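You operate a simulated robot arm through the tools that you are given. There is no shell and no other tool. Be economical: measure what you need, move in short steps, check, and stop when the job is done.

You run a simulated robot arm. Do the job below in one go: nothing can be reset, and whatever is moved stays where it is left.

TASK
Fetch the pulley marked "D2" from the long workbench and set it on the shelf under the duct stand. Open the red drawer under the winch, put the black tape roll on the long drip tray away in the inside of the drawer under the winch, then shut the winch. Any order will do. Set down upright: pulley.

It is judged by the outcome, as a careful person would: the job done as asked, and still so three seconds after it is handed in. It fails if anything else is knocked over, pushed out of place, dropped, spilled or broken.

THE ROBOT
A 7-joint arm with a fingered hand on a trunk, on a base that drives. Base frame: it is fixed to the floor where the robot stands at the start and does not move with it; the origin is under the middle of the robot, x ahead of it, y to its left, z up; the surface under the hand at the start is at about z = 0.88. Readings come in m, rad, newtons and seconds.
With the tool pointing down near the work surface it reaches from about 0.26 to 0.7 m from the robot's upright axis, wherever it stands. Its first joint turns from -2.897 to 2.897 rad. Places, roughly: black tape roll [-2, -5.5, 0.75]; inside of the drawer under the winch [-4.3, 3.8, 0.7]; red drawer under the winch [-4.3, 3.8, 0.8]; shelf under the duct stand [-1.4, 0.3, 0.3]. Payload 4 kg.
Tool frame: the origin (TCP) lies between the finger pads and is the grasp point; the fingertips stand 0.026 m ahead of it; z points along the fingers, y is the line along which they close. Largest opening 0.148 m; the body of the gripper starts 0.073 m behind the TCP. The gripper is a hand of 3 fingers: y runs from the thumb to the fingers, the wrist lies at [0, 0, -0.239] in the tool frame.
Orientation is that of the tool frame in the base frame, as a unit quaternion [w, x, y, z]. With the fingers straight down and closing along the base's y, the tool's x points along the base's -x, its y along +y and its z along -z.

THE INTERFACE
- The arm moves only by the tool jog_arm. Its argument "rows" is text: rows parted by semicolons, each of 6 numbers parted by spaces: the shift along the tool's x, y, z in units of 20 mm (1.0 is 20 mm), then the turn, a rotation vector about the tool's x, y, z in units of 5 degrees (1.0 is 5 degrees). In form: x y z ax ay az; .... A call has 1 to 10 rows; each row shifts and turns the commanded pose from where the row before left it, along the tool's axes as they then stand. A call with a number of a shift or a turn outside -1 to 1 is refused whole. A row lasts 0.2 s, in which the tool goes at most 0.05 m and 0.15 rad; a call with a longer step from one row to the next is refused whole. Where a pose cannot be reached the arm comes as near as it can. A force on the tool above 40 N (or 10 N above the force at the start of the call, whichever is more), or a blocked arm, ends the call early, and 0.2 s more pass. In this call time passes only in rows, and 0.2 s behind the last. The reply holds the time, the measured pose of the TCP, the force on the tool along the base axes, the opening and the grip force, in the units named above and with some noise, with the torque about the TCP (base axes, N m) and any sound that the robot's microphone picked up, and new pictures: "pictures" is both (left out), scene, wrist or none.
- Cameras (640 x 400 px; columns grow to the right, rows downward): "scene" is now at [0.0262, 0.1394, 1.4945]; the picture's right is [-0.12, -0.99, 0.00], its down [-0.60, 0.07, -0.80] and it looks along [0.79, -0.10, -0.60] (base axes); focal length 266 px, centre (320, 200). "wrist" rides on the gripper at [0.068, -0.039, -0.09] in the tool frame; the picture's right is [0.50, 0.87, 0.00], its down [-0.66, 0.38, -0.65] and it looks along [-0.57, 0.33, 0.76] (tool axes); focal length 222 px, centre (320, 200). There is no depth. A picture from a camera that has moved, and an enlarged one, comes with that camera's place and axes in the base frame and with its lens.
- raise_lower(by): slides the trunk up (or, below 0, down) by that many m; the arm and the scene camera ride with it, the base frame stays. It gives what a move gives, with no picture.
- base_move(legs): drives the robot by 1 to 6 legs, each [ahead, left, turn to the left] in m, m and rad, along the robot's own axes; the way and the turn of a leg run together, so that a leg with both is an arc; at most 1.5 m and 3.142 rad a leg. The arm and the cameras ride along, it lands a little off, and it stops where it bumps. It gives what a move gives, and a new picture of the scene camera.
- move_fingers(finger1, finger2, thumb_bend): sets how far each is bent, from 0 (flat) to 1 (curled in); at 0.3 the hand is open as for a grip, at 0.7 the pads meet at the TCP. One left out holds its place. A second passes; each finger stops where it meets its share of the squeeze, and holds until it gets a number again. It is the only way to open and close the hand. It gives what a move gives, with no picture; readings hold the bend of each and the force on the fingers (four entries, about 0 where the hand has none), thumb and palm.
- turn_head(pan, tilt): turns the head with the scene camera to pan (to the left, within 2.705 rad either way) and tilt (down, from -0.506 to 1.204), counted from straight ahead of the robot. It gives what a move gives, and a new picture of the scene camera.
- close_up(camera, box): a new picture of the part [left, top, right, bottom] of that camera's present view, enlarged. It takes no simulated time.
- job_done(): hands the job in; it is judged then, once.

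Work in short steps. Places have to be worked out from the pictures, the camera data and where the tool is seen: move nearer, look again, correct. Check each grasp and each placing, and mend what went wrong. You have 165 turns and 260 pictures in all, those below and enlarged ones among them. Open the gripper and draw the arm clear of the work before you hand the job in, unless the task says otherwise; then end with one line.

The tools are called after ">>>" by a JSON object that holds its "name" and its "arguments". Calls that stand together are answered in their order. jog_arm: Moves the arm, as the interface text tells. Its arguments: {"type":"object","properties":{"rows":{"type":"string"},"pictures":{"type":"string","enum":["both","scene","wrist","none"]}},"required":["rows"]} The other tools are called the same way: raise_lower (by) slides the trunk up or down; move_fingers (finger1, finger2, thumb_bend) moves the fingers one by one; base_move (legs) drives the base; turn_head (pan, tilt) turns the head that bears the scene camera; close_up (camera, box) takes an enlarged picture of a part of a camera's view; job_done () hands the job in.

At the start:

```text
time: 0.0
tool_pos: [0.3858, -0.1, 1.156]
tcp_rot: [0.0, 0.001, 1.0, 0.0]
wrist_force: [0.0, -1.4, 0.2]
torque: [0.02, 0.0, -0.03]
grip_width: 0.148
finger_force: 0.1
shape: jaw
bend: [0.3, 0.3, 0.3]
finger forces: [0.0, 0.1, 0.0, 0.0, 0.1, 0.0]
trunk travel left (down, up): [-0.45, 0.14]
robot x, y, heading: [-0.0002, 0.0001, -0.002]
head pan, tilt: [-0.122, 0.649]
```

scene: 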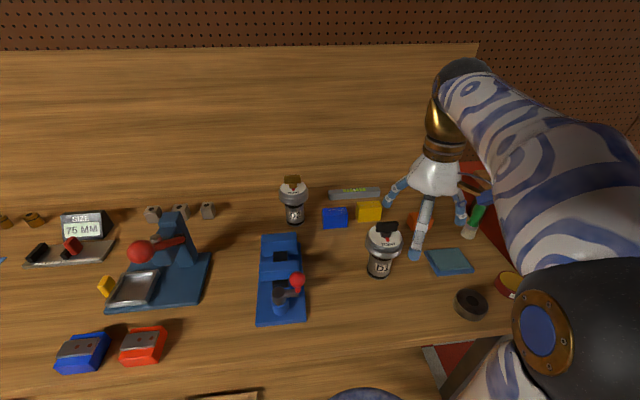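
wrist: 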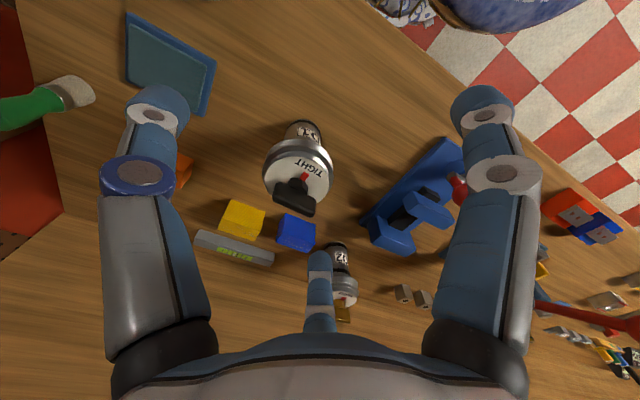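

The bench shows two marked, capped objects; I'll enlarge both views to read their marks.

>>> {"name": "close_up", "arguments": {"camera": "scene", "box": [250, 160, 440, 290]}}

>>> {"name": "close_up", "arguments": {"camera": "wrist", "box": [230, 110, 400, 330]}}

>>> {"name": "close_up", "arguments": {"camera": "scene", "box": [0, 180, 230, 390]}}

```text
3.08 times, centred on (345, 225) of scene
camera zoom: at [0.0262, 0.1394, 1.4945], right [-0.12, -0.99, 0.0], down [-0.6, 0.07, -0.8], along [0.79, -0.1, -0.6], focal length 820 px, centre (243, 123)
```

zoom: 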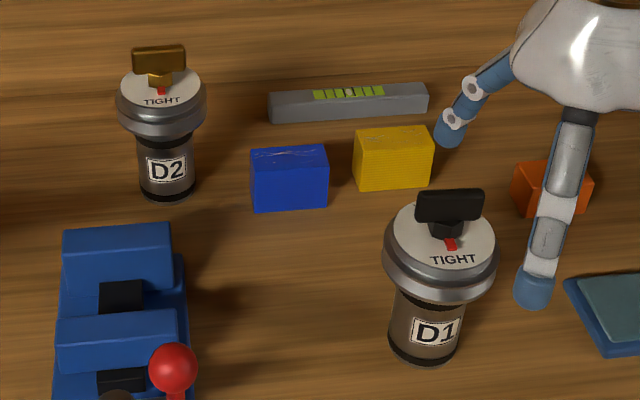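

```text
1.82 times, centred on (315, 220) of wrist
camera zoom: at [0.3176, -0.138, 1.2468], right [-0.5, 0.87, 0.0], down [0.66, 0.38, 0.65], along [0.57, 0.33, -0.76], focal length 404 px, centre (329, 164)
```

zoom: 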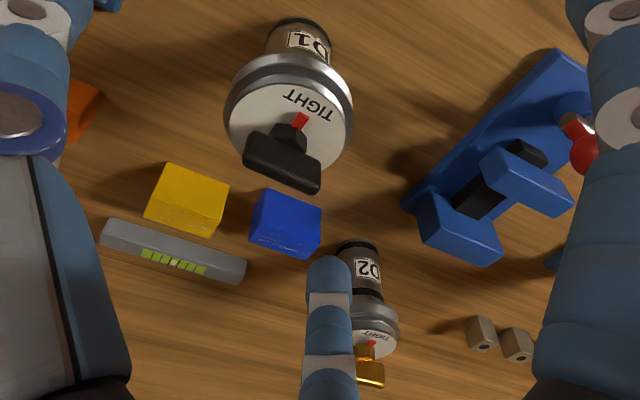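

```text
1.90 times, centred on (115, 285) of scene
camera zoom: at [0.0262, 0.1394, 1.4945], right [-0.12, -0.99, 0.0], down [-0.6, 0.07, -0.8], along [0.79, -0.1, -0.6], focal length 507 px, centre (710, 38)
```

zoom: 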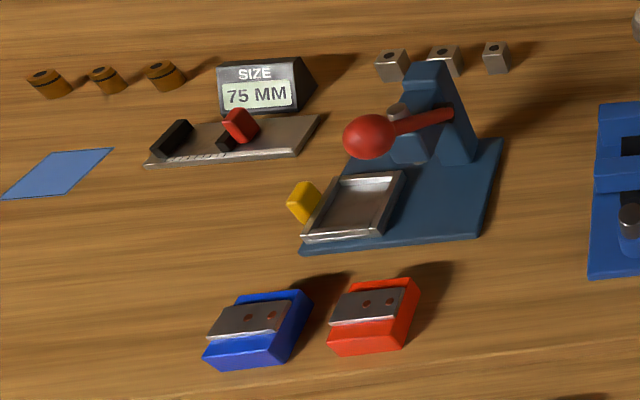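

This bench has a capped item marked D2, but it may not be the pulley, so I'll survey the room.

>>> {"name": "turn_head", "arguments": {"pan": 1.0, "tilt": 0.4}}

>>> {"name": "turn_head", "arguments": {"pan": 2.2, "tilt": 0.3}}

>>> {"name": "turn_head", "arguments": {"pan": -1.2, "tilt": 0.4}}

>>> {"name": "turn_head", "arguments": {"pan": -2.4, "tilt": 0.3}}

```text
time: 1.4
tool_pos: [0.3853, -0.0992, 1.156]
tcp_rot: [0.0, -0.001, 1.0, 0.0]
wrist_force: [-0.4, 0.2, 0.6]
torque: [0.01, -0.03, -0.02]
grip_width: 0.1476
finger_force: 0.1
shape: jaw
bend: [0.3, 0.3, 0.3]
finger forces: [0.0, 0.0, 0.0, 0.0, 0.0, 0.1]
trunk travel left (down, up): [-0.45, 0.14]
robot x, y, heading: [-0.0019, 0.0026, 0.003]
head pan, tilt: [1.0, 0.4]
camera scene: at [-0.0099, 0.2278, 1.517], right [0.84, -0.54, 0.0], down [-0.21, -0.33, -0.92], along [0.5, 0.77, -0.39], focal length 266 px, centre (320, 200)
```

scene: 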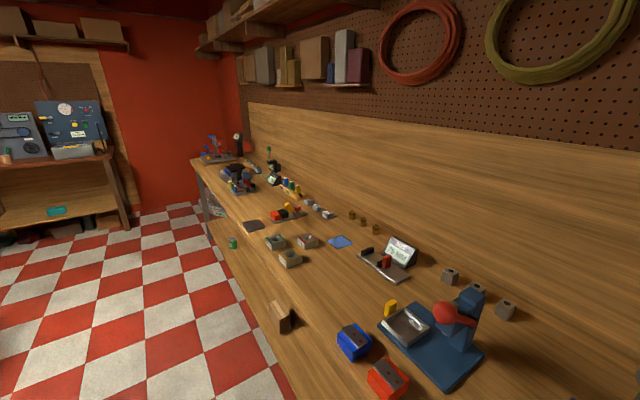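

```text
time: 2.8
tool_pos: [0.3864, -0.0985, 1.1568]
tcp_rot: [0.0, -0.001, 1.0, 0.0]
wrist_force: [0.3, -0.4, -0.6]
torque: [0.01, 0.01, -0.02]
grip_width: 0.1479
finger_force: 0.0
shape: jaw
bend: [0.3, 0.3, 0.3]
finger forces: [0.0, 0.0, 0.0, 0.2, 0.0, 0.0]
trunk travel left (down, up): [-0.45, 0.14]
robot x, y, heading: [0.0001, 0.0013, 0.003]
head pan, tilt: [2.201, 0.3]
camera scene: at [-0.1149, 0.2254, 1.5263], right [0.81, 0.59, 0.0], down [0.17, -0.24, -0.96], along [-0.56, 0.77, -0.3], focal length 266 px, centre (320, 200)
```

scene: 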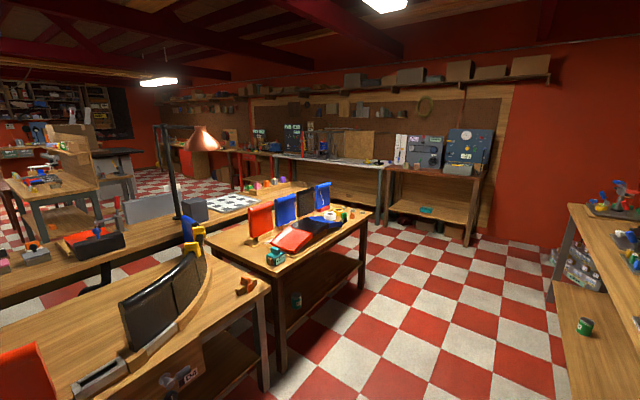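

```text
time: 5.6
tool_pos: [0.3853, -0.0994, 1.1566]
tcp_rot: [0.0, 0.001, 1.0, 0.0]
wrist_force: [0.0, -0.1, -0.9]
torque: [0.01, 0.03, 0.01]
grip_width: 0.1479
finger_force: 0.0
shape: jaw
bend: [0.3, 0.3, 0.3]
finger forces: [0.0, 0.0, 0.0, 0.0, 0.0, 0.0]
trunk travel left (down, up): [-0.45, 0.14]
robot x, y, heading: [-0.0024, -0.0022, -0.004]
head pan, tilt: [-1.201, 0.4]
camera scene: at [-0.0265, 0.0635, 1.517], right [-0.93, -0.36, 0.0], down [-0.14, 0.36, -0.92], along [0.33, -0.86, -0.39], focal length 266 px, centre (320, 200)
```

scene: 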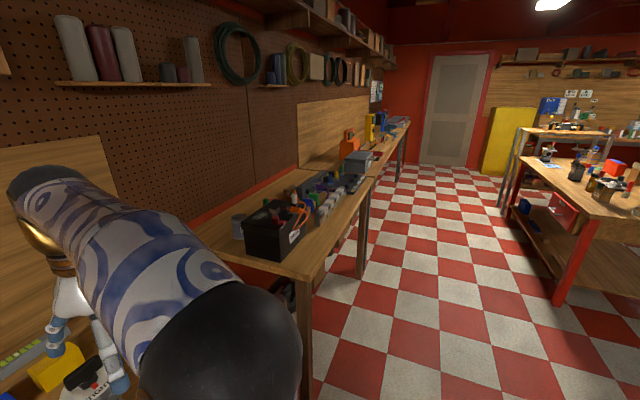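

```text
time: 7.0
tool_pos: [0.3851, -0.0986, 1.1573]
tcp_rot: [0.0, -0.001, 1.0, 0.0]
wrist_force: [-0.3, -0.1, 0.3]
torque: [-0.05, -0.01, -0.03]
grip_width: 0.148
finger_force: 0.0
shape: jaw
bend: [0.3, 0.3, 0.3]
finger forces: [0.1, 0.0, 0.0, 0.0, 0.0, 0.0]
trunk travel left (down, up): [-0.45, 0.14]
robot x, y, heading: [-0.0013, -0.0008, 0.001]
head pan, tilt: [-2.4, 0.3]
camera scene: at [-0.1288, 0.0868, 1.5263], right [-0.68, 0.74, 0.0], down [0.22, 0.2, -0.96], along [-0.7, -0.65, -0.3], focal length 266 px, centre (320, 200)
```

scene: 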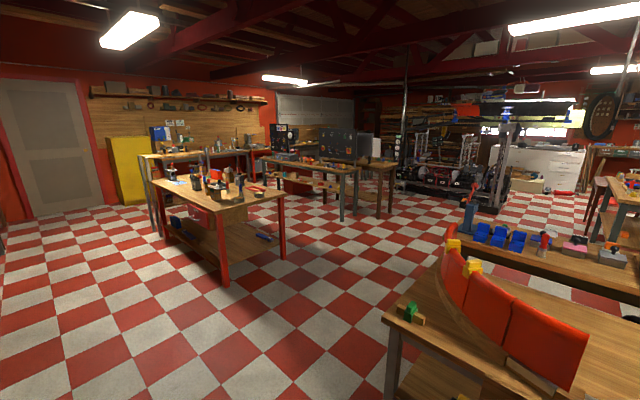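

There is a tag on an item on the stand behind; I'll look there closely, and then at the rest.

>>> {"name": "turn_head", "arguments": {"pan": 2.4, "tilt": 0.65}}

>>> {"name": "close_up", "arguments": {"camera": "scene", "box": [100, 100, 420, 300]}}

>>> {"name": "turn_head", "arguments": {"pan": 2.7, "tilt": 0.7}}

```text
time: 10.8
tool_pos: [0.3869, -0.0996, 1.1554]
tcp_rot: [0.0, 0.0, 1.0, -0.001]
wrist_force: [-0.2, 0.6, -0.1]
torque: [0.02, -0.02, -0.01]
grip_width: 0.1478
finger_force: 0.1
shape: jaw
bend: [0.3, 0.3, 0.3]
finger forces: [0.1, 0.0, 0.1, 0.0, 0.1, 0.1]
trunk travel left (down, up): [-0.45, 0.14]
robot x, y, heading: [0.0027, -0.0004, 0.002]
head pan, tilt: [2.4, 0.649]
camera scene: at [-0.124, 0.2086, 1.4945], right [0.68, 0.74, 0.0], down [0.45, -0.41, -0.8], along [-0.59, 0.54, -0.6], focal length 266 px, centre (320, 200)
```

scene: 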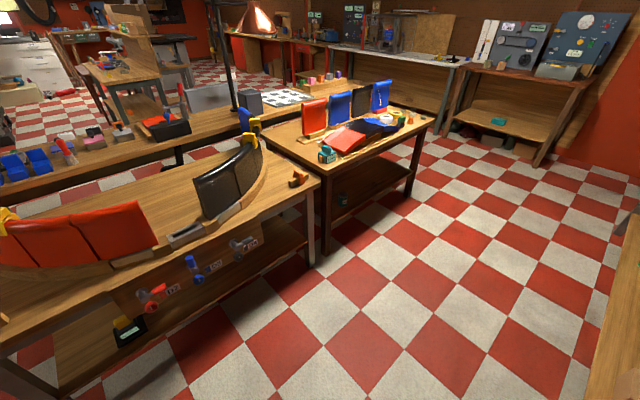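

```text
2.00 times, centred on (260, 200) of scene
camera zoom: at [-0.124, 0.2086, 1.4945], right [0.68, 0.74, 0.0], down [0.45, -0.41, -0.8], along [-0.59, 0.54, -0.6], focal length 533 px, centre (440, 200)
```

zoom: 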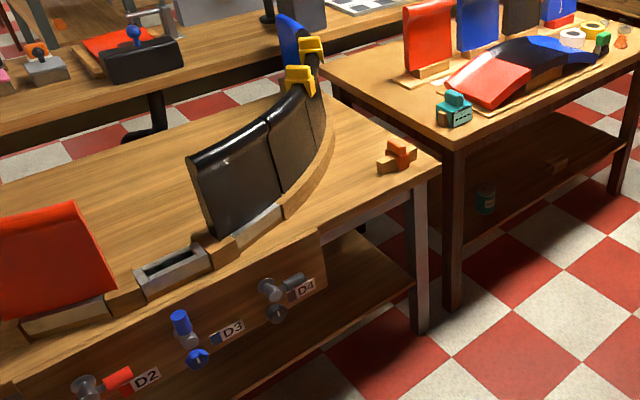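

```text
time: 11.6
tool_pos: [0.3861, -0.099, 1.1566]
tcp_rot: [0.0, 0.0, 1.0, 0.0]
wrist_force: [0.2, -0.1, 0.2]
torque: [-0.01, 0.01, -0.03]
grip_width: 0.1477
finger_force: 0.1
shape: jaw
bend: [0.3, 0.3, 0.3]
finger forces: [0.0, 0.0, 0.0, 0.1, 0.0, 0.0]
trunk travel left (down, up): [-0.45, 0.14]
robot x, y, heading: [-0.0014, -0.001, 0.002]
head pan, tilt: [2.7, 0.7]
camera scene: at [-0.1368, 0.1863, 1.4902], right [0.43, 0.9, 0.0], down [0.58, -0.28, -0.77], along [-0.69, 0.33, -0.64], focal length 266 px, centre (320, 200)
```

scene: 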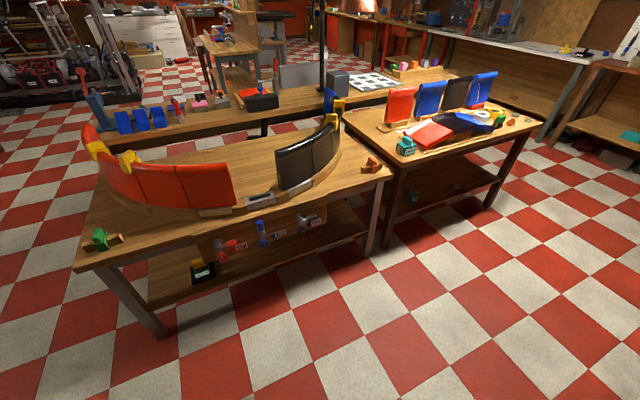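

D2 on the stand fascia is a valve label, not a pulley. I'll examine the workbench to left and right for other D2 marks.

>>> {"name": "turn_head", "arguments": {"pan": 0.9, "tilt": 0.5}}

>>> {"name": "close_up", "arguments": {"camera": "scene", "box": [130, 80, 350, 240]}}

>>> {"name": "turn_head", "arguments": {"pan": -0.9, "tilt": 0.6}}

>>> {"name": "turn_head", "arguments": {"pan": -1.2, "tilt": 0.4}}

>>> {"name": "close_up", "arguments": {"camera": "scene", "box": [220, 100, 420, 280]}}

```text
time: 13.4
tool_pos: [0.3861, -0.0996, 1.1567]
tcp_rot: [0.0, 0.0, 1.0, 0.0]
wrist_force: [-0.6, -0.8, 0.1]
torque: [0.0, 0.01, -0.02]
grip_width: 0.1479
finger_force: 0.1
shape: jaw
bend: [0.3, 0.3, 0.3]
finger forces: [0.0, 0.1, 0.1, 0.0, 0.1, 0.0]
trunk travel left (down, up): [-0.45, 0.14]
robot x, y, heading: [0.0004, 0.0028, 0.004]
head pan, tilt: [0.901, 0.499]
camera scene: at [-0.0035, 0.2212, 1.5079], right [0.78, -0.62, 0.0], down [-0.3, -0.38, -0.88], along [0.55, 0.69, -0.48], focal length 266 px, centre (320, 200)
```

scene: 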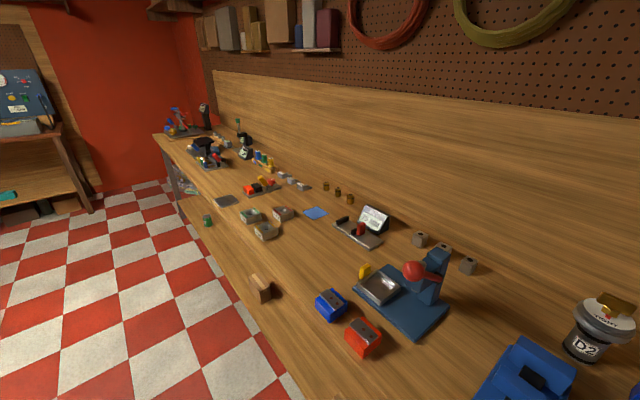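

```text
2.50 times, centred on (240, 160) of scene
camera zoom: at [-0.0035, 0.2212, 1.5079], right [0.78, -0.62, 0.0], down [-0.3, -0.38, -0.88], along [0.55, 0.69, -0.48], focal length 666 px, centre (520, 300)
```

zoom: 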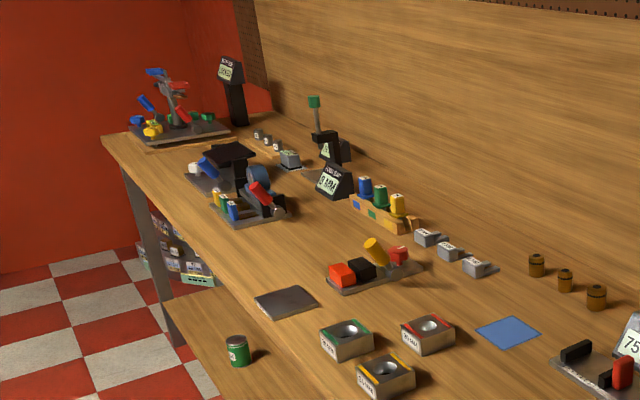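

```text
time: 15.2
tool_pos: [0.384, -0.0988, 1.1572]
tcp_rot: [0.0, 0.0, 1.0, 0.0]
wrist_force: [-0.4, 0.3, 0.1]
torque: [0.01, 0.03, 0.02]
grip_width: 0.148
finger_force: 0.0
shape: jaw
bend: [0.3, 0.3, 0.3]
finger forces: [0.0, 0.0, 0.1, 0.1, 0.0, 0.1]
trunk travel left (down, up): [-0.45, 0.14]
robot x, y, heading: [-0.0009, -0.0032, 0.003]
head pan, tilt: [-0.901, 0.6]
camera scene: at [-0.005, 0.0807, 1.4988], right [-0.78, -0.62, 0.0], down [-0.35, 0.44, -0.83], along [0.51, -0.65, -0.56], focal length 266 px, centre (320, 200)
```

scene: 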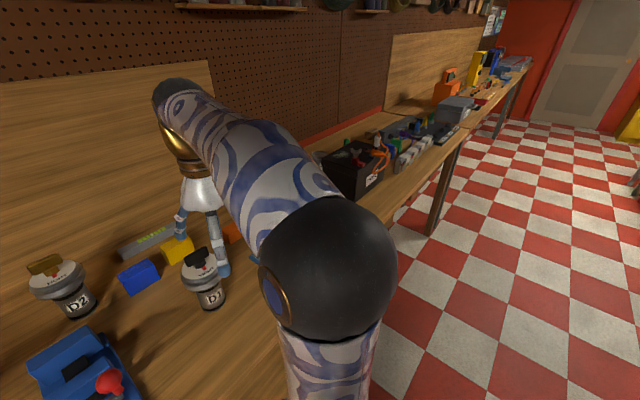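

```text
time: 16.0
tool_pos: [0.386, -0.0982, 1.156]
tcp_rot: [-0.001, 0.0, 1.0, -0.001]
wrist_force: [-0.3, -0.7, 0.8]
torque: [-0.02, -0.01, 0.02]
grip_width: 0.1476
finger_force: 0.2
shape: jaw
bend: [0.3, 0.3, 0.3]
finger forces: [0.0, 0.0, 0.0, 0.1, 0.0, 0.0]
trunk travel left (down, up): [-0.45, 0.14]
robot x, y, heading: [-0.0019, 0.0017, 0.001]
head pan, tilt: [-1.201, 0.4]
camera scene: at [-0.0264, 0.0636, 1.517], right [-0.93, -0.36, 0.0], down [-0.14, 0.36, -0.92], along [0.33, -0.86, -0.39], focal length 266 px, centre (320, 200)
```

scene: 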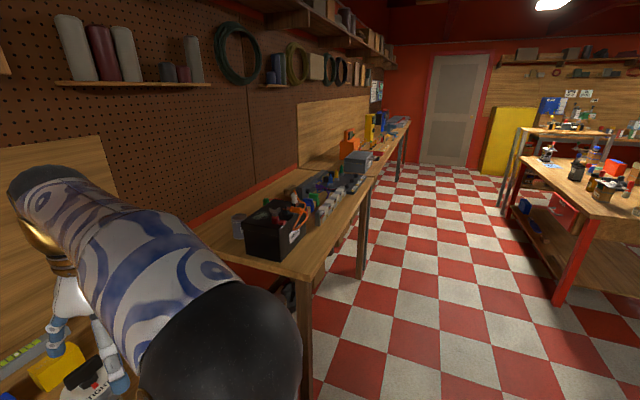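

```text
2.22 times, centred on (320, 190) of scene
camera zoom: at [-0.0264, 0.0636, 1.517], right [-0.93, -0.36, 0.0], down [-0.14, 0.36, -0.92], along [0.33, -0.86, -0.39], focal length 592 px, centre (320, 222)
```

zoom: 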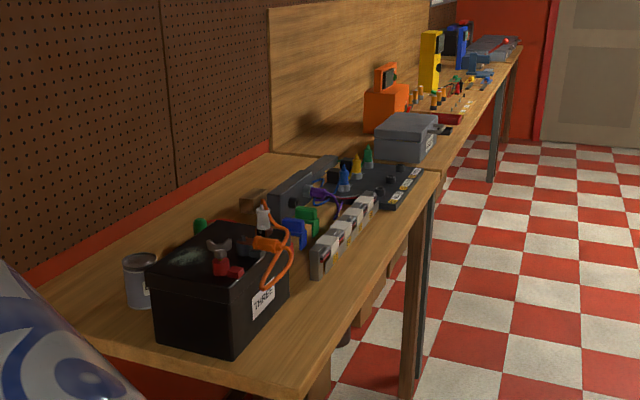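

No other D2 that could be moved: the capped drum item in front of me is the pulley, about (0.71, 0.14), standing ~0.17 tall. I'll shift the base left and a little ahead to have it in reach, then look again.

>>> {"name": "base_move", "arguments": {"legs": [[0.0, 0.12, 0], [0.04, 0, 0]]}}

>>> {"name": "turn_head", "arguments": {"pan": -0.1, "tilt": 0.65}}

>>> {"name": "close_up", "arguments": {"camera": "scene", "box": [280, 80, 600, 280]}}

>>> {"name": "jog_arm", "arguments": {"rows": "0 0 0 0 0 0", "pictures": "wrist"}}

```text
time: 17.7
tool_pos: [0.4255, 0.018, 1.1557]
tcp_rot: [0.0, 0.001, 1.0, -0.001]
wrist_force: [0.0, -0.3, 0.2]
torque: [0.05, -0.01, -0.02]
grip_width: 0.1481
finger_force: 0.0
shape: jaw
bend: [0.3, 0.3, 0.3]
finger forces: [0.1, 0.0, 0.1, 0.0, 0.0, 0.0]
trunk travel left (down, up): [-0.45, 0.14]
robot x, y, heading: [0.0376, 0.1187, -0.004]
head pan, tilt: [-1.201, 0.4]
camera scene: at [0.0133, 0.1827, 1.517], right [-0.93, -0.36, 0.0], down [-0.14, 0.36, -0.92], along [0.33, -0.86, -0.39], focal length 266 px, centre (320, 200)
```

scene: 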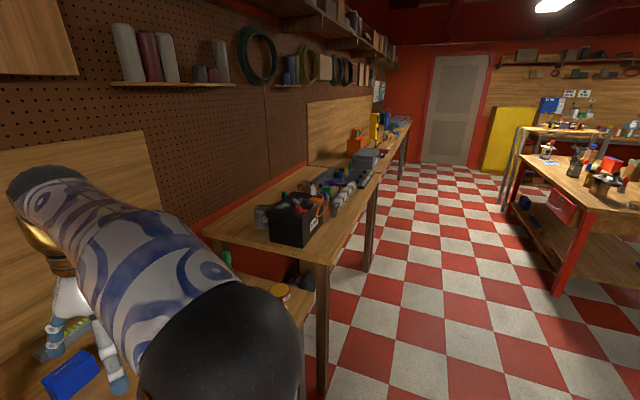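

```text
time: 19.1
tool_pos: [0.4239, 0.0197, 1.1571]
tcp_rot: [-0.001, 0.001, 1.0, 0.0]
wrist_force: [-0.1, 0.5, 0.1]
torque: [0.03, -0.01, 0.04]
grip_width: 0.1476
finger_force: 0.1
shape: jaw
bend: [0.3, 0.3, 0.3]
finger forces: [0.0, 0.0, 0.0, 0.1, 0.1, 0.1]
trunk travel left (down, up): [-0.45, 0.14]
robot x, y, heading: [0.0391, 0.1189, -0.004]
head pan, tilt: [-0.099, 0.649]
camera scene: at [0.066, 0.2603, 1.4945], right [-0.1, -0.99, 0.0], down [-0.6, 0.06, -0.8], along [0.79, -0.08, -0.6], focal length 266 px, centre (320, 200)
```

scene: 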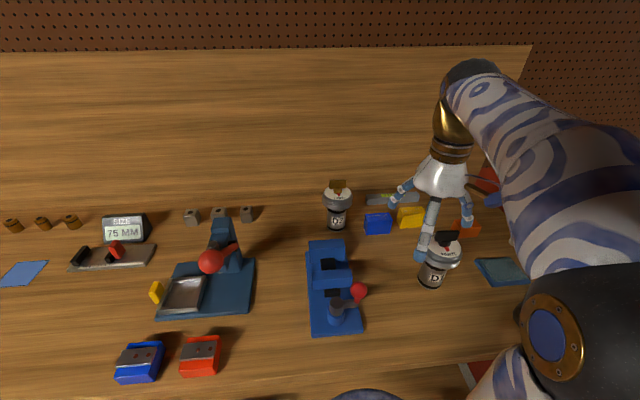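

```text
2.00 times, centred on (440, 180) of scene
camera zoom: at [0.066, 0.2603, 1.4945], right [-0.1, -0.99, 0.0], down [-0.6, 0.06, -0.8], along [0.79, -0.08, -0.6], focal length 533 px, centre (80, 240)
```

zoom: 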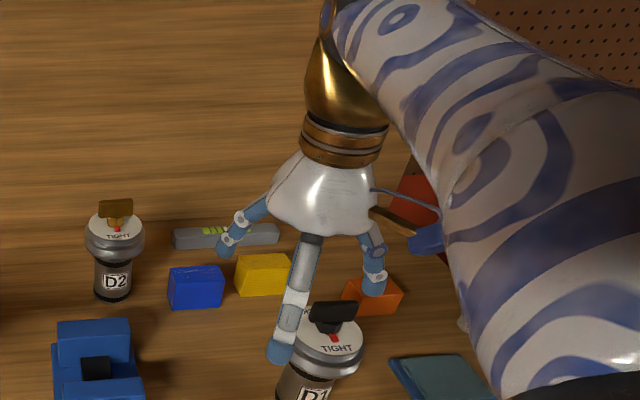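

```text
time: 19.4
tool_pos: [0.4245, 0.0185, 1.1569]
tcp_rot: [0.0, 0.001, 1.0, 0.0]
wrist_force: [0.4, -1.0, 0.2]
torque: [0.04, -0.04, -0.02]
grip_width: 0.1478
finger_force: 0.1
shape: jaw
bend: [0.3, 0.3, 0.3]
finger forces: [0.0, 0.0, 0.0, 0.1, 0.1, 0.0]
trunk travel left (down, up): [-0.45, 0.14]
robot x, y, heading: [0.0401, 0.1165, -0.001]
head pan, tilt: [-0.099, 0.649]
camera wrist: at [0.3566, -0.0194, 1.2468], right [-0.5, 0.87, 0.0], down [0.66, 0.38, 0.65], along [0.57, 0.33, -0.76], focal length 222 px, centre (320, 200)
```

wrist: 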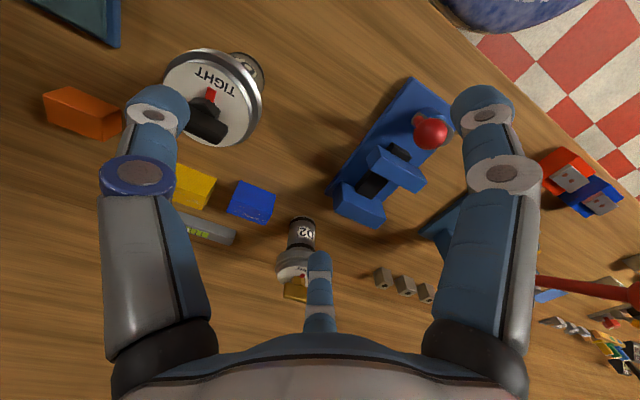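

The hand is a three-jaw chuck (fingers ~0.09 m round the TCP). I judge D2's axis at (0.722, 0.137), disc top ~z 1.016; I move over it at the present height and check.

>>> {"name": "jog_arm", "arguments": {"rows": "-1 .4 0 0 0 0;-1 .4 0 0 0 0;-1 .4 0 0 0 0;-1 .4 0 0 0 0;-1 .4 0 0 0 0;-1 .4 0 0 0 0;-1 .4 0 0 0 0;-1 .4 0 0 0 0;-1 .4 0 0 0 0;-1 .4 0 0 0 0", "pictures": "none"}}

>>> {"name": "jog_arm", "arguments": {"rows": "-1 .4 0 0 0 0;-1 .4 0 0 0 0;-1 .4 0 0 0 0;-1 .4 0 0 0 0;-.85 .35 0 0 0 0", "pictures": "both"}}

```text
time: 21.6
tool_pos: [0.626, 0.1002, 1.1572]
tcp_rot: [0.0, 0.001, 1.0, -0.001]
wrist_force: [0.5, 0.0, -0.4]
torque: [-0.02, 0.05, 0.0]
grip_width: 0.1481
finger_force: 0.0
shape: jaw
bend: [0.3, 0.3, 0.3]
finger forces: [0.0, 0.0, 0.1, 0.0, 0.0, 0.0]
trunk travel left (down, up): [-0.45, 0.14]
robot x, y, heading: [0.0406, 0.1179, -0.003]
head pan, tilt: [-0.099, 0.649]
```

```text
time: 22.9
tool_pos: [0.651, 0.1112, 1.1452]
tcp_rot: [0.0, 0.0, 1.0, 0.0]
wrist_force: [0.4, 0.8, 0.6]
torque: [0.0, -0.01, 0.0]
grip_width: 0.1481
finger_force: 0.0
shape: jaw
bend: [0.3, 0.3, 0.3]
finger forces: [0.0, 0.0, 0.0, 0.0, 0.1, 0.0]
out of reach, approached as far as the arm can: row 2, 3, 4, 5
trunk travel left (down, up): [-0.45, 0.14]
robot x, y, heading: [0.0416, 0.1229, -0.005]
head pan, tilt: [-0.099, 0.649]
camera scene: at [0.0662, 0.2604, 1.4945], right [-0.1, -0.99, 0.0], down [-0.6, 0.06, -0.8], along [0.79, -0.08, -0.6], focal length 266 px, centre (320, 200)
camera wrist: at [0.5829, 0.0734, 1.236], right [-0.5, 0.87, 0.0], down [0.66, 0.38, 0.65], along [0.57, 0.33, -0.76], focal length 222 px, centre (320, 200)
```

scene: 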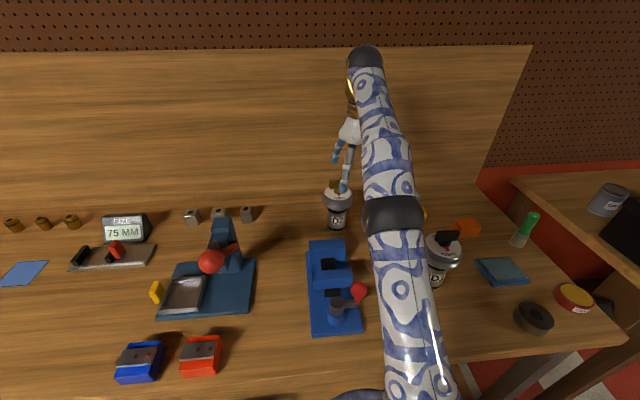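
wrist: 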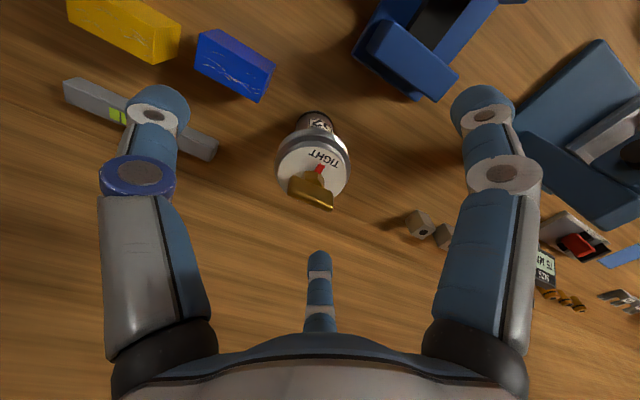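

The arm tops out ~0.61 m from its axis. D2 reads (0.71, 0.135) from the wrist view; I drive ahead 0.075 and left 0.02.

>>> {"name": "base_move", "arguments": {"legs": [[0.075, 0.02, 0]]}}

>>> {"name": "jog_arm", "arguments": {"rows": "0 0 0 0 0 0", "pictures": "wrist"}}

```text
time: 23.7
tool_pos: [0.6674, 0.1146, 1.1451]
tcp_rot: [0.0, 0.004, 1.0, 0.001]
wrist_force: [1.3, 0.2, -0.3]
torque: [0.03, -0.02, -0.01]
grip_width: 0.1479
finger_force: 0.1
shape: jaw
bend: [0.3, 0.3, 0.3]
finger forces: [0.0, 0.0, 0.1, 0.1, 0.0, 0.0]
trunk travel left (down, up): [-0.45, 0.14]
robot x, y, heading: [0.0563, 0.1256, -0.009]
head pan, tilt: [-0.099, 0.649]
stopped in leg 1: the robot was blocked; the commanded pose is now the measured one
camera scene: at [0.0833, 0.2662, 1.4945], right [-0.11, -0.99, 0.0], down [-0.6, 0.06, -0.8], along [0.79, -0.09, -0.6], focal length 266 px, centre (320, 200)
```

scene: 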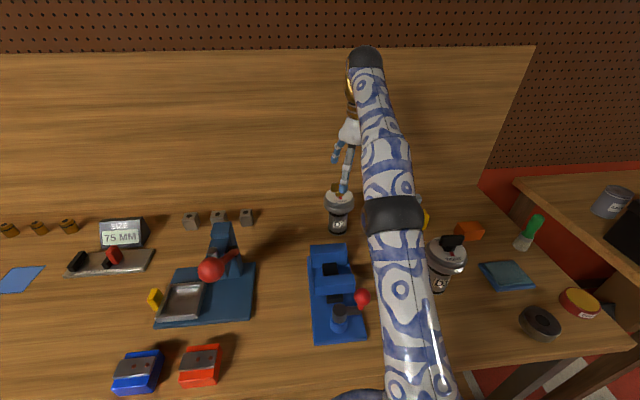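

```text
time: 24.1
tool_pos: [0.6679, 0.1137, 1.1445]
tcp_rot: [-0.001, 0.004, 1.0, 0.0]
wrist_force: [-0.7, -0.2, -0.4]
torque: [0.0, 0.03, 0.0]
grip_width: 0.148
finger_force: 0.1
shape: jaw
bend: [0.3, 0.3, 0.3]
finger forces: [0.1, 0.0, 0.0, 0.1, 0.0, 0.0]
trunk travel left (down, up): [-0.45, 0.14]
robot x, y, heading: [0.0545, 0.1223, -0.009]
head pan, tilt: [-0.099, 0.649]
camera wrist: at [0.5996, 0.0764, 1.2349], right [-0.49, 0.87, 0.0], down [0.66, 0.37, 0.65], along [0.57, 0.32, -0.76], focal length 222 px, centre (320, 200)
```

wrist: 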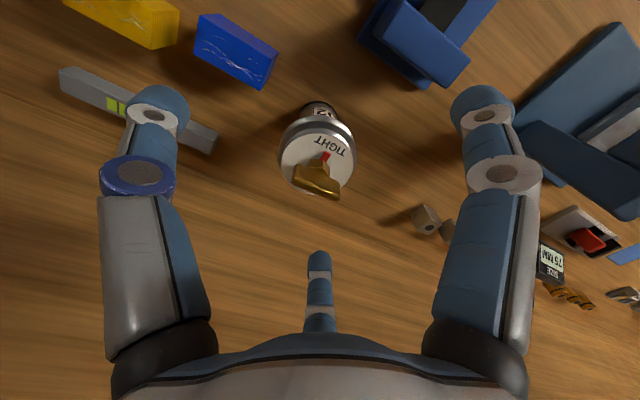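

The bench blocks further advance. Arm reach is longer lower down relative to the shoulder, so I raise the trunk and then lower the arm outward toward (0.712, 0.134).

>>> {"name": "raise_lower", "arguments": {"by": 0.13}}

>>> {"name": "jog_arm", "arguments": {"rows": "0 0 1 0 0 0;0 0 1 0 0 0;0 0 1 0 0 0;-.25 .2 1 0 0 0;-.4 .2 1 0 0 0;-.5 .2 1 0 0 0;-.5 .2 .5 0 0 0;-.5 .2 0 0 0 0", "pictures": "both"}}

```text
time: 25.7
tool_pos: [0.6673, 0.1145, 1.2743]
tcp_rot: [-0.002, 0.003, 1.0, 0.0]
wrist_force: [-0.5, -0.6, 0.7]
torque: [0.01, 0.0, -0.01]
grip_width: 0.1481
finger_force: 0.1
shape: jaw
bend: [0.3, 0.3, 0.3]
finger forces: [0.1, 0.1, 0.0, 0.0, 0.1, 0.1]
trunk travel left (down, up): [-0.58, 0.01]
robot x, y, heading: [0.0555, 0.1248, -0.006]
head pan, tilt: [-0.099, 0.649]
```

```text
time: 27.5
tool_pos: [0.7105, 0.1325, 1.142]
tcp_rot: [0.0, 0.003, 1.0, 0.0]
wrist_force: [-0.5, -0.5, -0.7]
torque: [0.01, 0.0, -0.03]
grip_width: 0.1481
finger_force: 0.1
shape: jaw
bend: [0.3, 0.3, 0.3]
finger forces: [0.1, 0.1, 0.0, 0.0, 0.0, 0.0]
trunk travel left (down, up): [-0.58, 0.01]
robot x, y, heading: [0.0567, 0.1221, -0.006]
head pan, tilt: [-0.099, 0.649]
camera scene: at [0.0836, 0.2663, 1.6245], right [-0.11, -0.99, 0.0], down [-0.6, 0.06, -0.8], along [0.79, -0.09, -0.6], focal length 266 px, centre (320, 200)
camera wrist: at [0.6422, 0.0953, 1.2335], right [-0.49, 0.87, 0.0], down [0.66, 0.37, 0.65], along [0.57, 0.32, -0.76], focal length 222 px, centre (320, 200)
```

scene: 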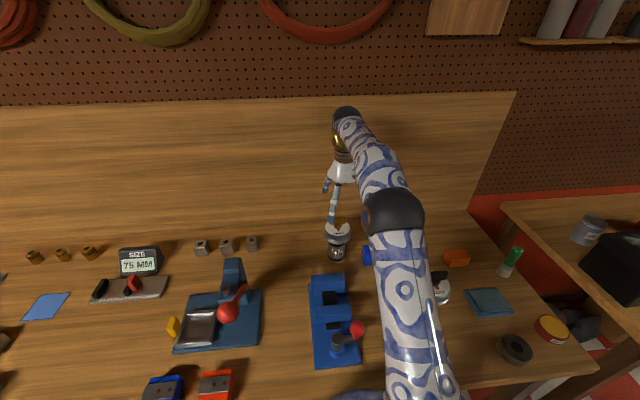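
wrist: 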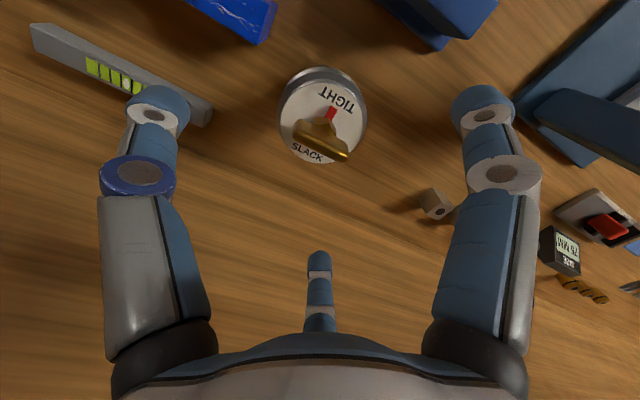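

Hand is centred on D2's disc (0.712, 0.137); the top is a TIGHT/SLACK knob I must not turn. Lowering to put the TCP at the rim height.

>>> {"name": "jog_arm", "arguments": {"rows": "-.1 .2 1 0 0 0;0 0 1 0 0 0;0 0 1 0 0 0;0 0 1 0 0 0;0 0 .8 0 0 0;0 0 .6 0 0 0", "pictures": "both"}}

>>> {"name": "close_up", "arguments": {"camera": "scene", "box": [280, 150, 420, 300]}}

```text
time: 28.9
tool_pos: [0.7125, 0.1377, 1.0363]
tcp_rot: [-0.001, 0.003, 1.0, 0.0]
wrist_force: [-0.5, -0.1, 0.6]
torque: [0.04, -0.02, 0.01]
grip_width: 0.148
finger_force: 0.0
shape: jaw
bend: [0.3, 0.3, 0.3]
finger forces: [0.0, 0.1, 0.0, 0.1, 0.0, 0.0]
trunk travel left (down, up): [-0.58, 0.01]
robot x, y, heading: [0.0571, 0.1283, -0.006]
head pan, tilt: [-0.099, 0.649]
camera scene: at [0.0834, 0.2663, 1.6245], right [-0.11, -0.99, 0.0], down [-0.6, 0.06, -0.8], along [0.79, -0.09, -0.6], focal length 266 px, centre (320, 200)
camera wrist: at [0.6443, 0.0992, 1.1265], right [-0.49, 0.87, 0.0], down [0.66, 0.37, 0.65], along [0.57, 0.32, -0.76], focal length 222 px, centre (320, 200)
```

scene: 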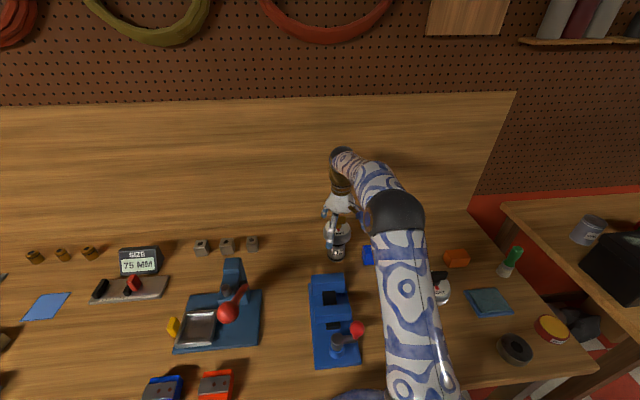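
wrist: 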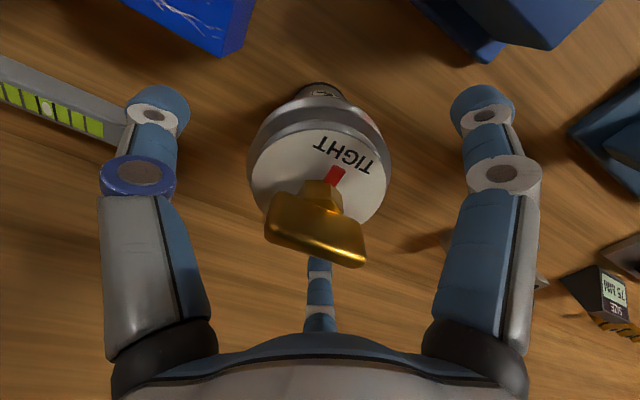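

```text
2.67 times, centred on (350, 225) of scene
camera zoom: at [0.0834, 0.2663, 1.6245], right [-0.11, -0.99, 0.0], down [-0.6, 0.06, -0.8], along [0.79, -0.09, -0.6], focal length 710 px, centre (240, 133)
```

zoom: 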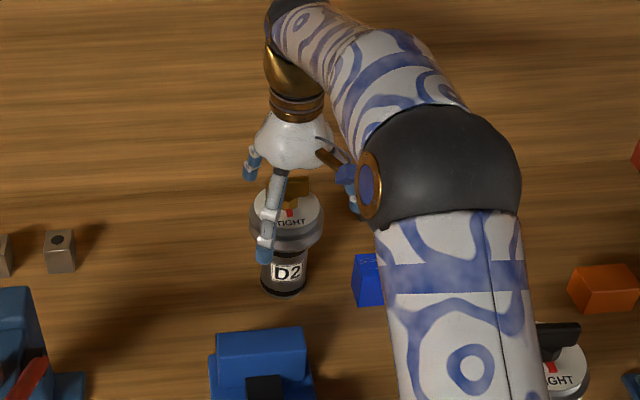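

Centred, disc top z≈1.015 with knob ~1.05. Lowering 0.034 more so the pads meet the rim.

>>> {"name": "jog_arm", "arguments": {"rows": "0 0 .6 0 0 0;0 0 .6 0 0 0;0 0 .5 0 0 0", "pictures": "both"}}

>>> {"name": "close_up", "arguments": {"camera": "scene", "box": [280, 150, 420, 300]}}

```text
time: 29.7
tool_pos: [0.7122, 0.1366, 1.0017]
tcp_rot: [0.0, 0.003, 1.0, 0.0]
wrist_force: [0.1, 0.6, 0.4]
torque: [-0.02, 0.0, 0.02]
grip_width: 0.1479
finger_force: 0.1
shape: jaw
bend: [0.3, 0.3, 0.3]
finger forces: [0.0, 0.0, 0.0, 0.1, 0.1, 0.0]
trunk travel left (down, up): [-0.58, 0.01]
robot x, y, heading: [0.0552, 0.1226, -0.011]
head pan, tilt: [-0.099, 0.649]
camera scene: at [0.0834, 0.2663, 1.6245], right [-0.11, -0.99, 0.0], down [-0.6, 0.06, -0.8], along [0.79, -0.09, -0.6], focal length 266 px, centre (320, 200)
camera wrist: at [0.6435, 0.0992, 1.0922], right [-0.49, 0.87, 0.0], down [0.66, 0.37, 0.65], along [0.57, 0.32, -0.76], focal length 222 px, centre (320, 200)
```

scene: 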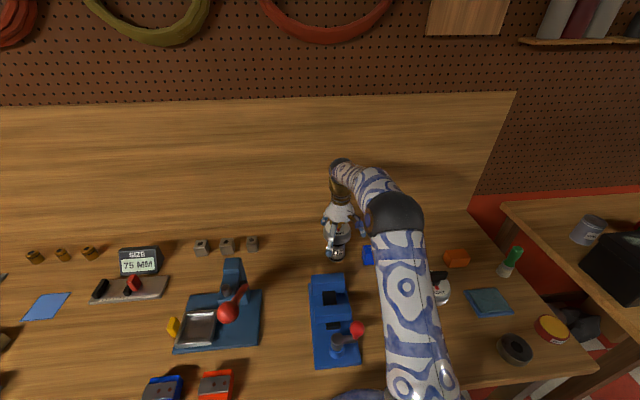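
wrist: 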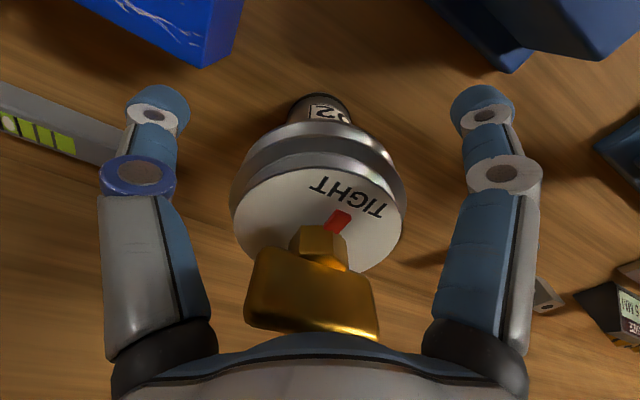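

```text
2.67 times, centred on (350, 225) of scene
camera zoom: at [0.0834, 0.2663, 1.6245], right [-0.11, -0.99, 0.0], down [-0.6, 0.06, -0.8], along [0.79, -0.09, -0.6], focal length 710 px, centre (240, 133)
```

zoom: 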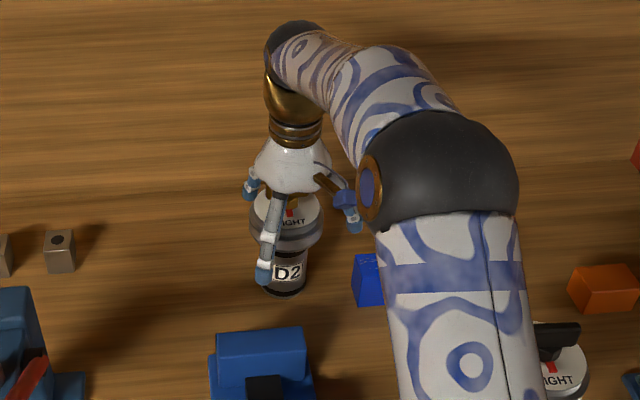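

The grooved rim is at TCP height, knob just below the palm. Closing the three fingers together.

>>> {"name": "move_fingers", "arguments": {"finger1": 0.42, "finger2": 0.42, "thumb_bend": 0.42}}

>>> {"name": "move_fingers", "arguments": {"finger1": 0.7, "finger2": 0.7, "thumb_bend": 0.7}}

>>> {"name": "jog_arm", "arguments": {"rows": "0 0 0 0 0 0", "pictures": "wrist"}}

>>> {"name": "close_up", "arguments": {"camera": "scene", "box": [280, 150, 420, 300]}}

```text
time: 30.7
tool_pos: [0.7108, 0.1368, 1.001]
tcp_rot: [0.0, 0.004, 1.0, 0.0]
wrist_force: [0.2, 1.1, 0.2]
torque: [0.04, -0.01, 0.02]
grip_width: 0.0891
finger_force: 0.5
shape: fingers
bend: [0.42, 0.41, 0.42]
finger forces: [0.1, 0.8, 0.1, 0.0, 0.0, 0.0]
trunk travel left (down, up): [-0.58, 0.01]
robot x, y, heading: [0.0554, 0.125, -0.009]
head pan, tilt: [-0.099, 0.649]
```

```text
time: 31.7
tool_pos: [0.7124, 0.1367, 1.002]
tcp_rot: [-0.001, 0.004, 1.0, -0.001]
wrist_force: [-0.3, -0.1, -0.4]
torque: [0.01, 0.01, 0.03]
grip_width: 0.0653
finger_force: 21.9
shape: fingers
bend: [0.48, 0.42, 0.59]
finger forces: [10.4, 13.2, 0.0, 0.1, 20.0, 0.1]
trunk travel left (down, up): [-0.58, 0.01]
robot x, y, heading: [0.0543, 0.126, -0.007]
head pan, tilt: [-0.099, 0.649]
```

```text
time: 32.1
tool_pos: [0.7127, 0.1382, 1.0007]
tcp_rot: [-0.001, 0.003, 1.0, -0.001]
wrist_force: [1.5, -0.3, 0.3]
torque: [-0.04, 0.02, 0.02]
grip_width: 0.0654
finger_force: 22.0
shape: fingers
bend: [0.48, 0.42, 0.59]
finger forces: [10.3, 13.2, 0.0, 0.0, 20.0, 0.0]
trunk travel left (down, up): [-0.58, 0.01]
robot x, y, heading: [0.0541, 0.1273, -0.01]
head pan, tilt: [-0.099, 0.649]
camera wrist: at [0.6437, 0.0994, 1.092], right [-0.49, 0.87, 0.0], down [0.66, 0.37, 0.65], along [0.57, 0.32, -0.76], focal length 222 px, centre (320, 200)
```

wrist: 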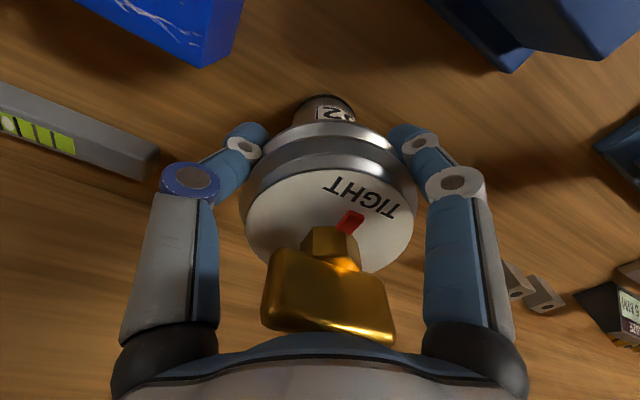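

```text
2.67 times, centred on (350, 225) of scene
camera zoom: at [0.0838, 0.2663, 1.6245], right [-0.11, -0.99, 0.0], down [-0.6, 0.06, -0.8], along [0.79, -0.09, -0.6], focal length 710 px, centre (240, 133)
```

zoom: 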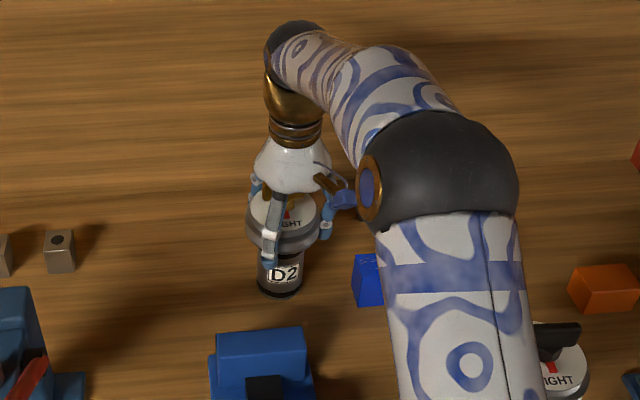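

Gripped with ~22 N and the pulley stays upright. Lifting to check the hold.

>>> {"name": "jog_arm", "arguments": {"rows": "0 0 -.5 0 0 0;0 0 -1 0 0 0;0 0 -1 0 0 0;0 0 -1 0 0 0;.5 0 -1 0 0 0;1 0 -1 0 0 0;1 0 0 0 0 0", "pictures": "both"}}

```text
time: 33.7
tool_pos: [0.6649, 0.1372, 1.1119]
tcp_rot: [-0.001, 0.004, 1.0, 0.0]
wrist_force: [0.8, 0.2, -4.6]
torque: [-0.03, 0.03, -0.01]
grip_width: 0.0652
finger_force: 21.8
shape: fingers
bend: [0.48, 0.42, 0.59]
finger forces: [10.2, 13.2, 0.0, 0.0, 19.7, 0.1]
trunk travel left (down, up): [-0.58, 0.01]
robot x, y, heading: [0.0538, 0.1269, -0.009]
head pan, tilt: [-0.099, 0.649]
camera scene: at [0.0832, 0.2663, 1.6245], right [-0.11, -0.99, 0.0], down [-0.6, 0.06, -0.8], along [0.79, -0.09, -0.6], focal length 266 px, centre (320, 200)
camera wrist: at [0.5962, 0.1, 1.2019], right [-0.49, 0.87, 0.0], down [0.66, 0.37, 0.65], along [0.57, 0.32, -0.76], focal length 222 px, centre (320, 200)
```

scene: 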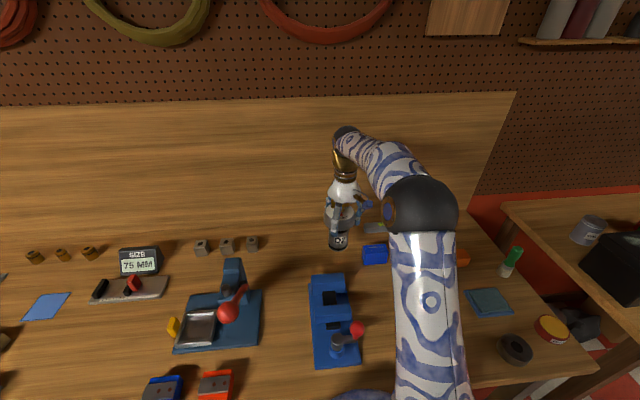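
wrist: 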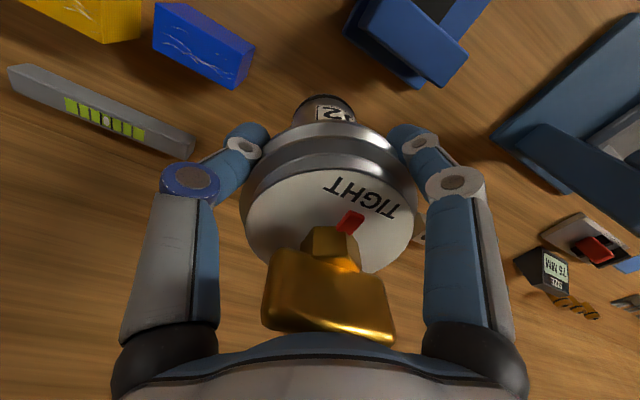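

Held firmly (about 0.47 kg). Raise and draw it in before driving.

>>> {"name": "jog_arm", "arguments": {"rows": "0 0 -1 0 0 0;0 0 -1 0 0 0;0 0 -1 0 0 0;.5 0 -1 0 0 0;1 0 -1 0 0 0;1 0 0 0 0 0;1 0 0 0 0 0;1 0 0 0 0 0;1 0 0 0 0 0;1 0 0 0 0 0", "pictures": "none"}}

>>> {"name": "jog_arm", "arguments": {"rows": "1 0 0 0 0 0;1 0 0 0 0 0;1 0 0 0 0 0;1 0 0 0 0 0;1 0 0 0 0 0;1 0 0 0 0 0", "pictures": "scene"}}

```text
time: 35.9
tool_pos: [0.5337, 0.1381, 1.2128]
tcp_rot: [0.0, 0.004, 1.0, 0.001]
wrist_force: [0.5, -0.4, -3.5]
torque: [-0.02, 0.0, 0.0]
grip_width: 0.0651
finger_force: 21.6
shape: fingers
bend: [0.48, 0.42, 0.59]
finger forces: [10.1, 13.4, 0.1, 0.0, 19.3, 0.1]
trunk travel left (down, up): [-0.58, 0.01]
robot x, y, heading: [0.0514, 0.1265, -0.005]
head pan, tilt: [-0.099, 0.649]
```

```text
time: 37.3
tool_pos: [0.4143, 0.1397, 1.2137]
tcp_rot: [0.001, 0.004, 1.0, 0.0]
wrist_force: [-0.1, 0.9, -3.7]
torque: [-0.04, 0.05, 0.0]
grip_width: 0.0651
finger_force: 21.4
shape: fingers
bend: [0.48, 0.42, 0.59]
finger forces: [10.3, 13.5, 0.1, 0.0, 19.0, 0.1]
trunk travel left (down, up): [-0.58, 0.01]
robot x, y, heading: [0.0564, 0.1274, -0.002]
head pan, tilt: [-0.099, 0.649]
camera scene: at [0.0829, 0.2664, 1.6245], right [-0.11, -0.99, 0.0], down [-0.6, 0.06, -0.8], along [0.79, -0.09, -0.6], focal length 266 px, centre (320, 200)
```

scene: 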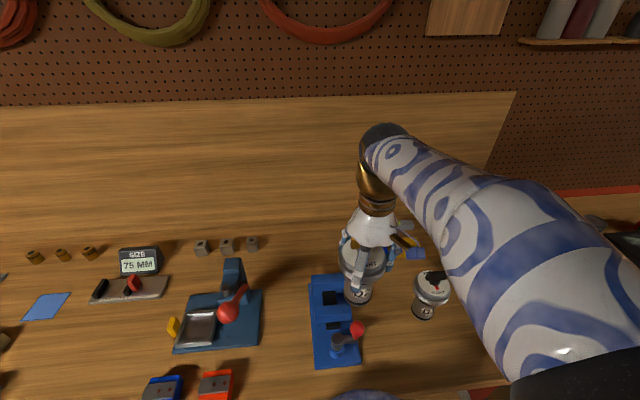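

Now back away from the bench 0.27 m and turn to face the duct stand behind.

>>> {"name": "base_move", "arguments": {"legs": [[-0.27, 0, 0], [0, 0, 1.57], [0, 0, 1.57]]}}

>>> {"name": "turn_head", "arguments": {"pan": 0.0, "tilt": 0.9}}

```text
time: 46.9
tool_pos: [-0.5751, 0.1108, 1.2136]
tcp_rot: [0.0, 1.0, 0.002, 0.001]
wrist_force: [0.4, -0.4, -3.8]
torque: [0.03, -0.04, 0.0]
grip_width: 0.0645
finger_force: 20.6
shape: fingers
bend: [0.48, 0.42, 0.6]
finger forces: [9.0, 13.3, 0.1, 0.0, 18.4, 0.1]
trunk travel left (down, up): [-0.58, 0.01]
robot x, y, heading: [-0.2152, 0.1268, -3.139]
head pan, tilt: [-0.099, 0.649]
camera scene: at [-0.2417, -0.0162, 1.6245], right [0.1, 1.0, 0.0], down [0.6, -0.06, -0.8], along [-0.79, 0.08, -0.6], focal length 266 px, centre (320, 200)
```

scene: 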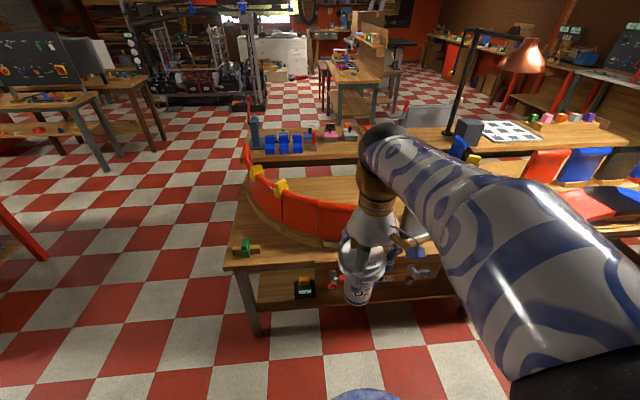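

```text
time: 47.7
tool_pos: [-0.5751, 0.11, 1.2137]
tcp_rot: [0.001, 1.0, 0.003, 0.001]
wrist_force: [-1.0, -0.2, -4.3]
torque: [0.05, -0.06, 0.0]
grip_width: 0.0646
finger_force: 20.4
shape: fingers
bend: [0.48, 0.42, 0.6]
finger forces: [9.0, 13.3, 0.0, 0.0, 18.5, 0.0]
trunk travel left (down, up): [-0.58, 0.01]
robot x, y, heading: [-0.221, 0.1277, -3.14]
head pan, tilt: [0.0, 0.901]
camera scene: at [-0.2309, -0.0247, 1.604], right [0.0, 1.0, 0.0], down [0.78, 0.0, -0.62], along [-0.62, 0.0, -0.78], focal length 266 px, centre (320, 200)
```

scene: 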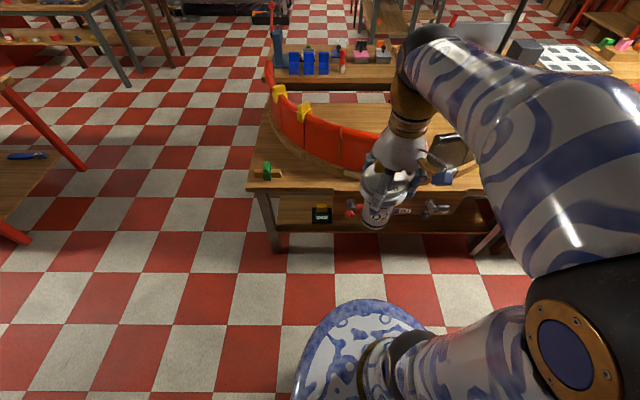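

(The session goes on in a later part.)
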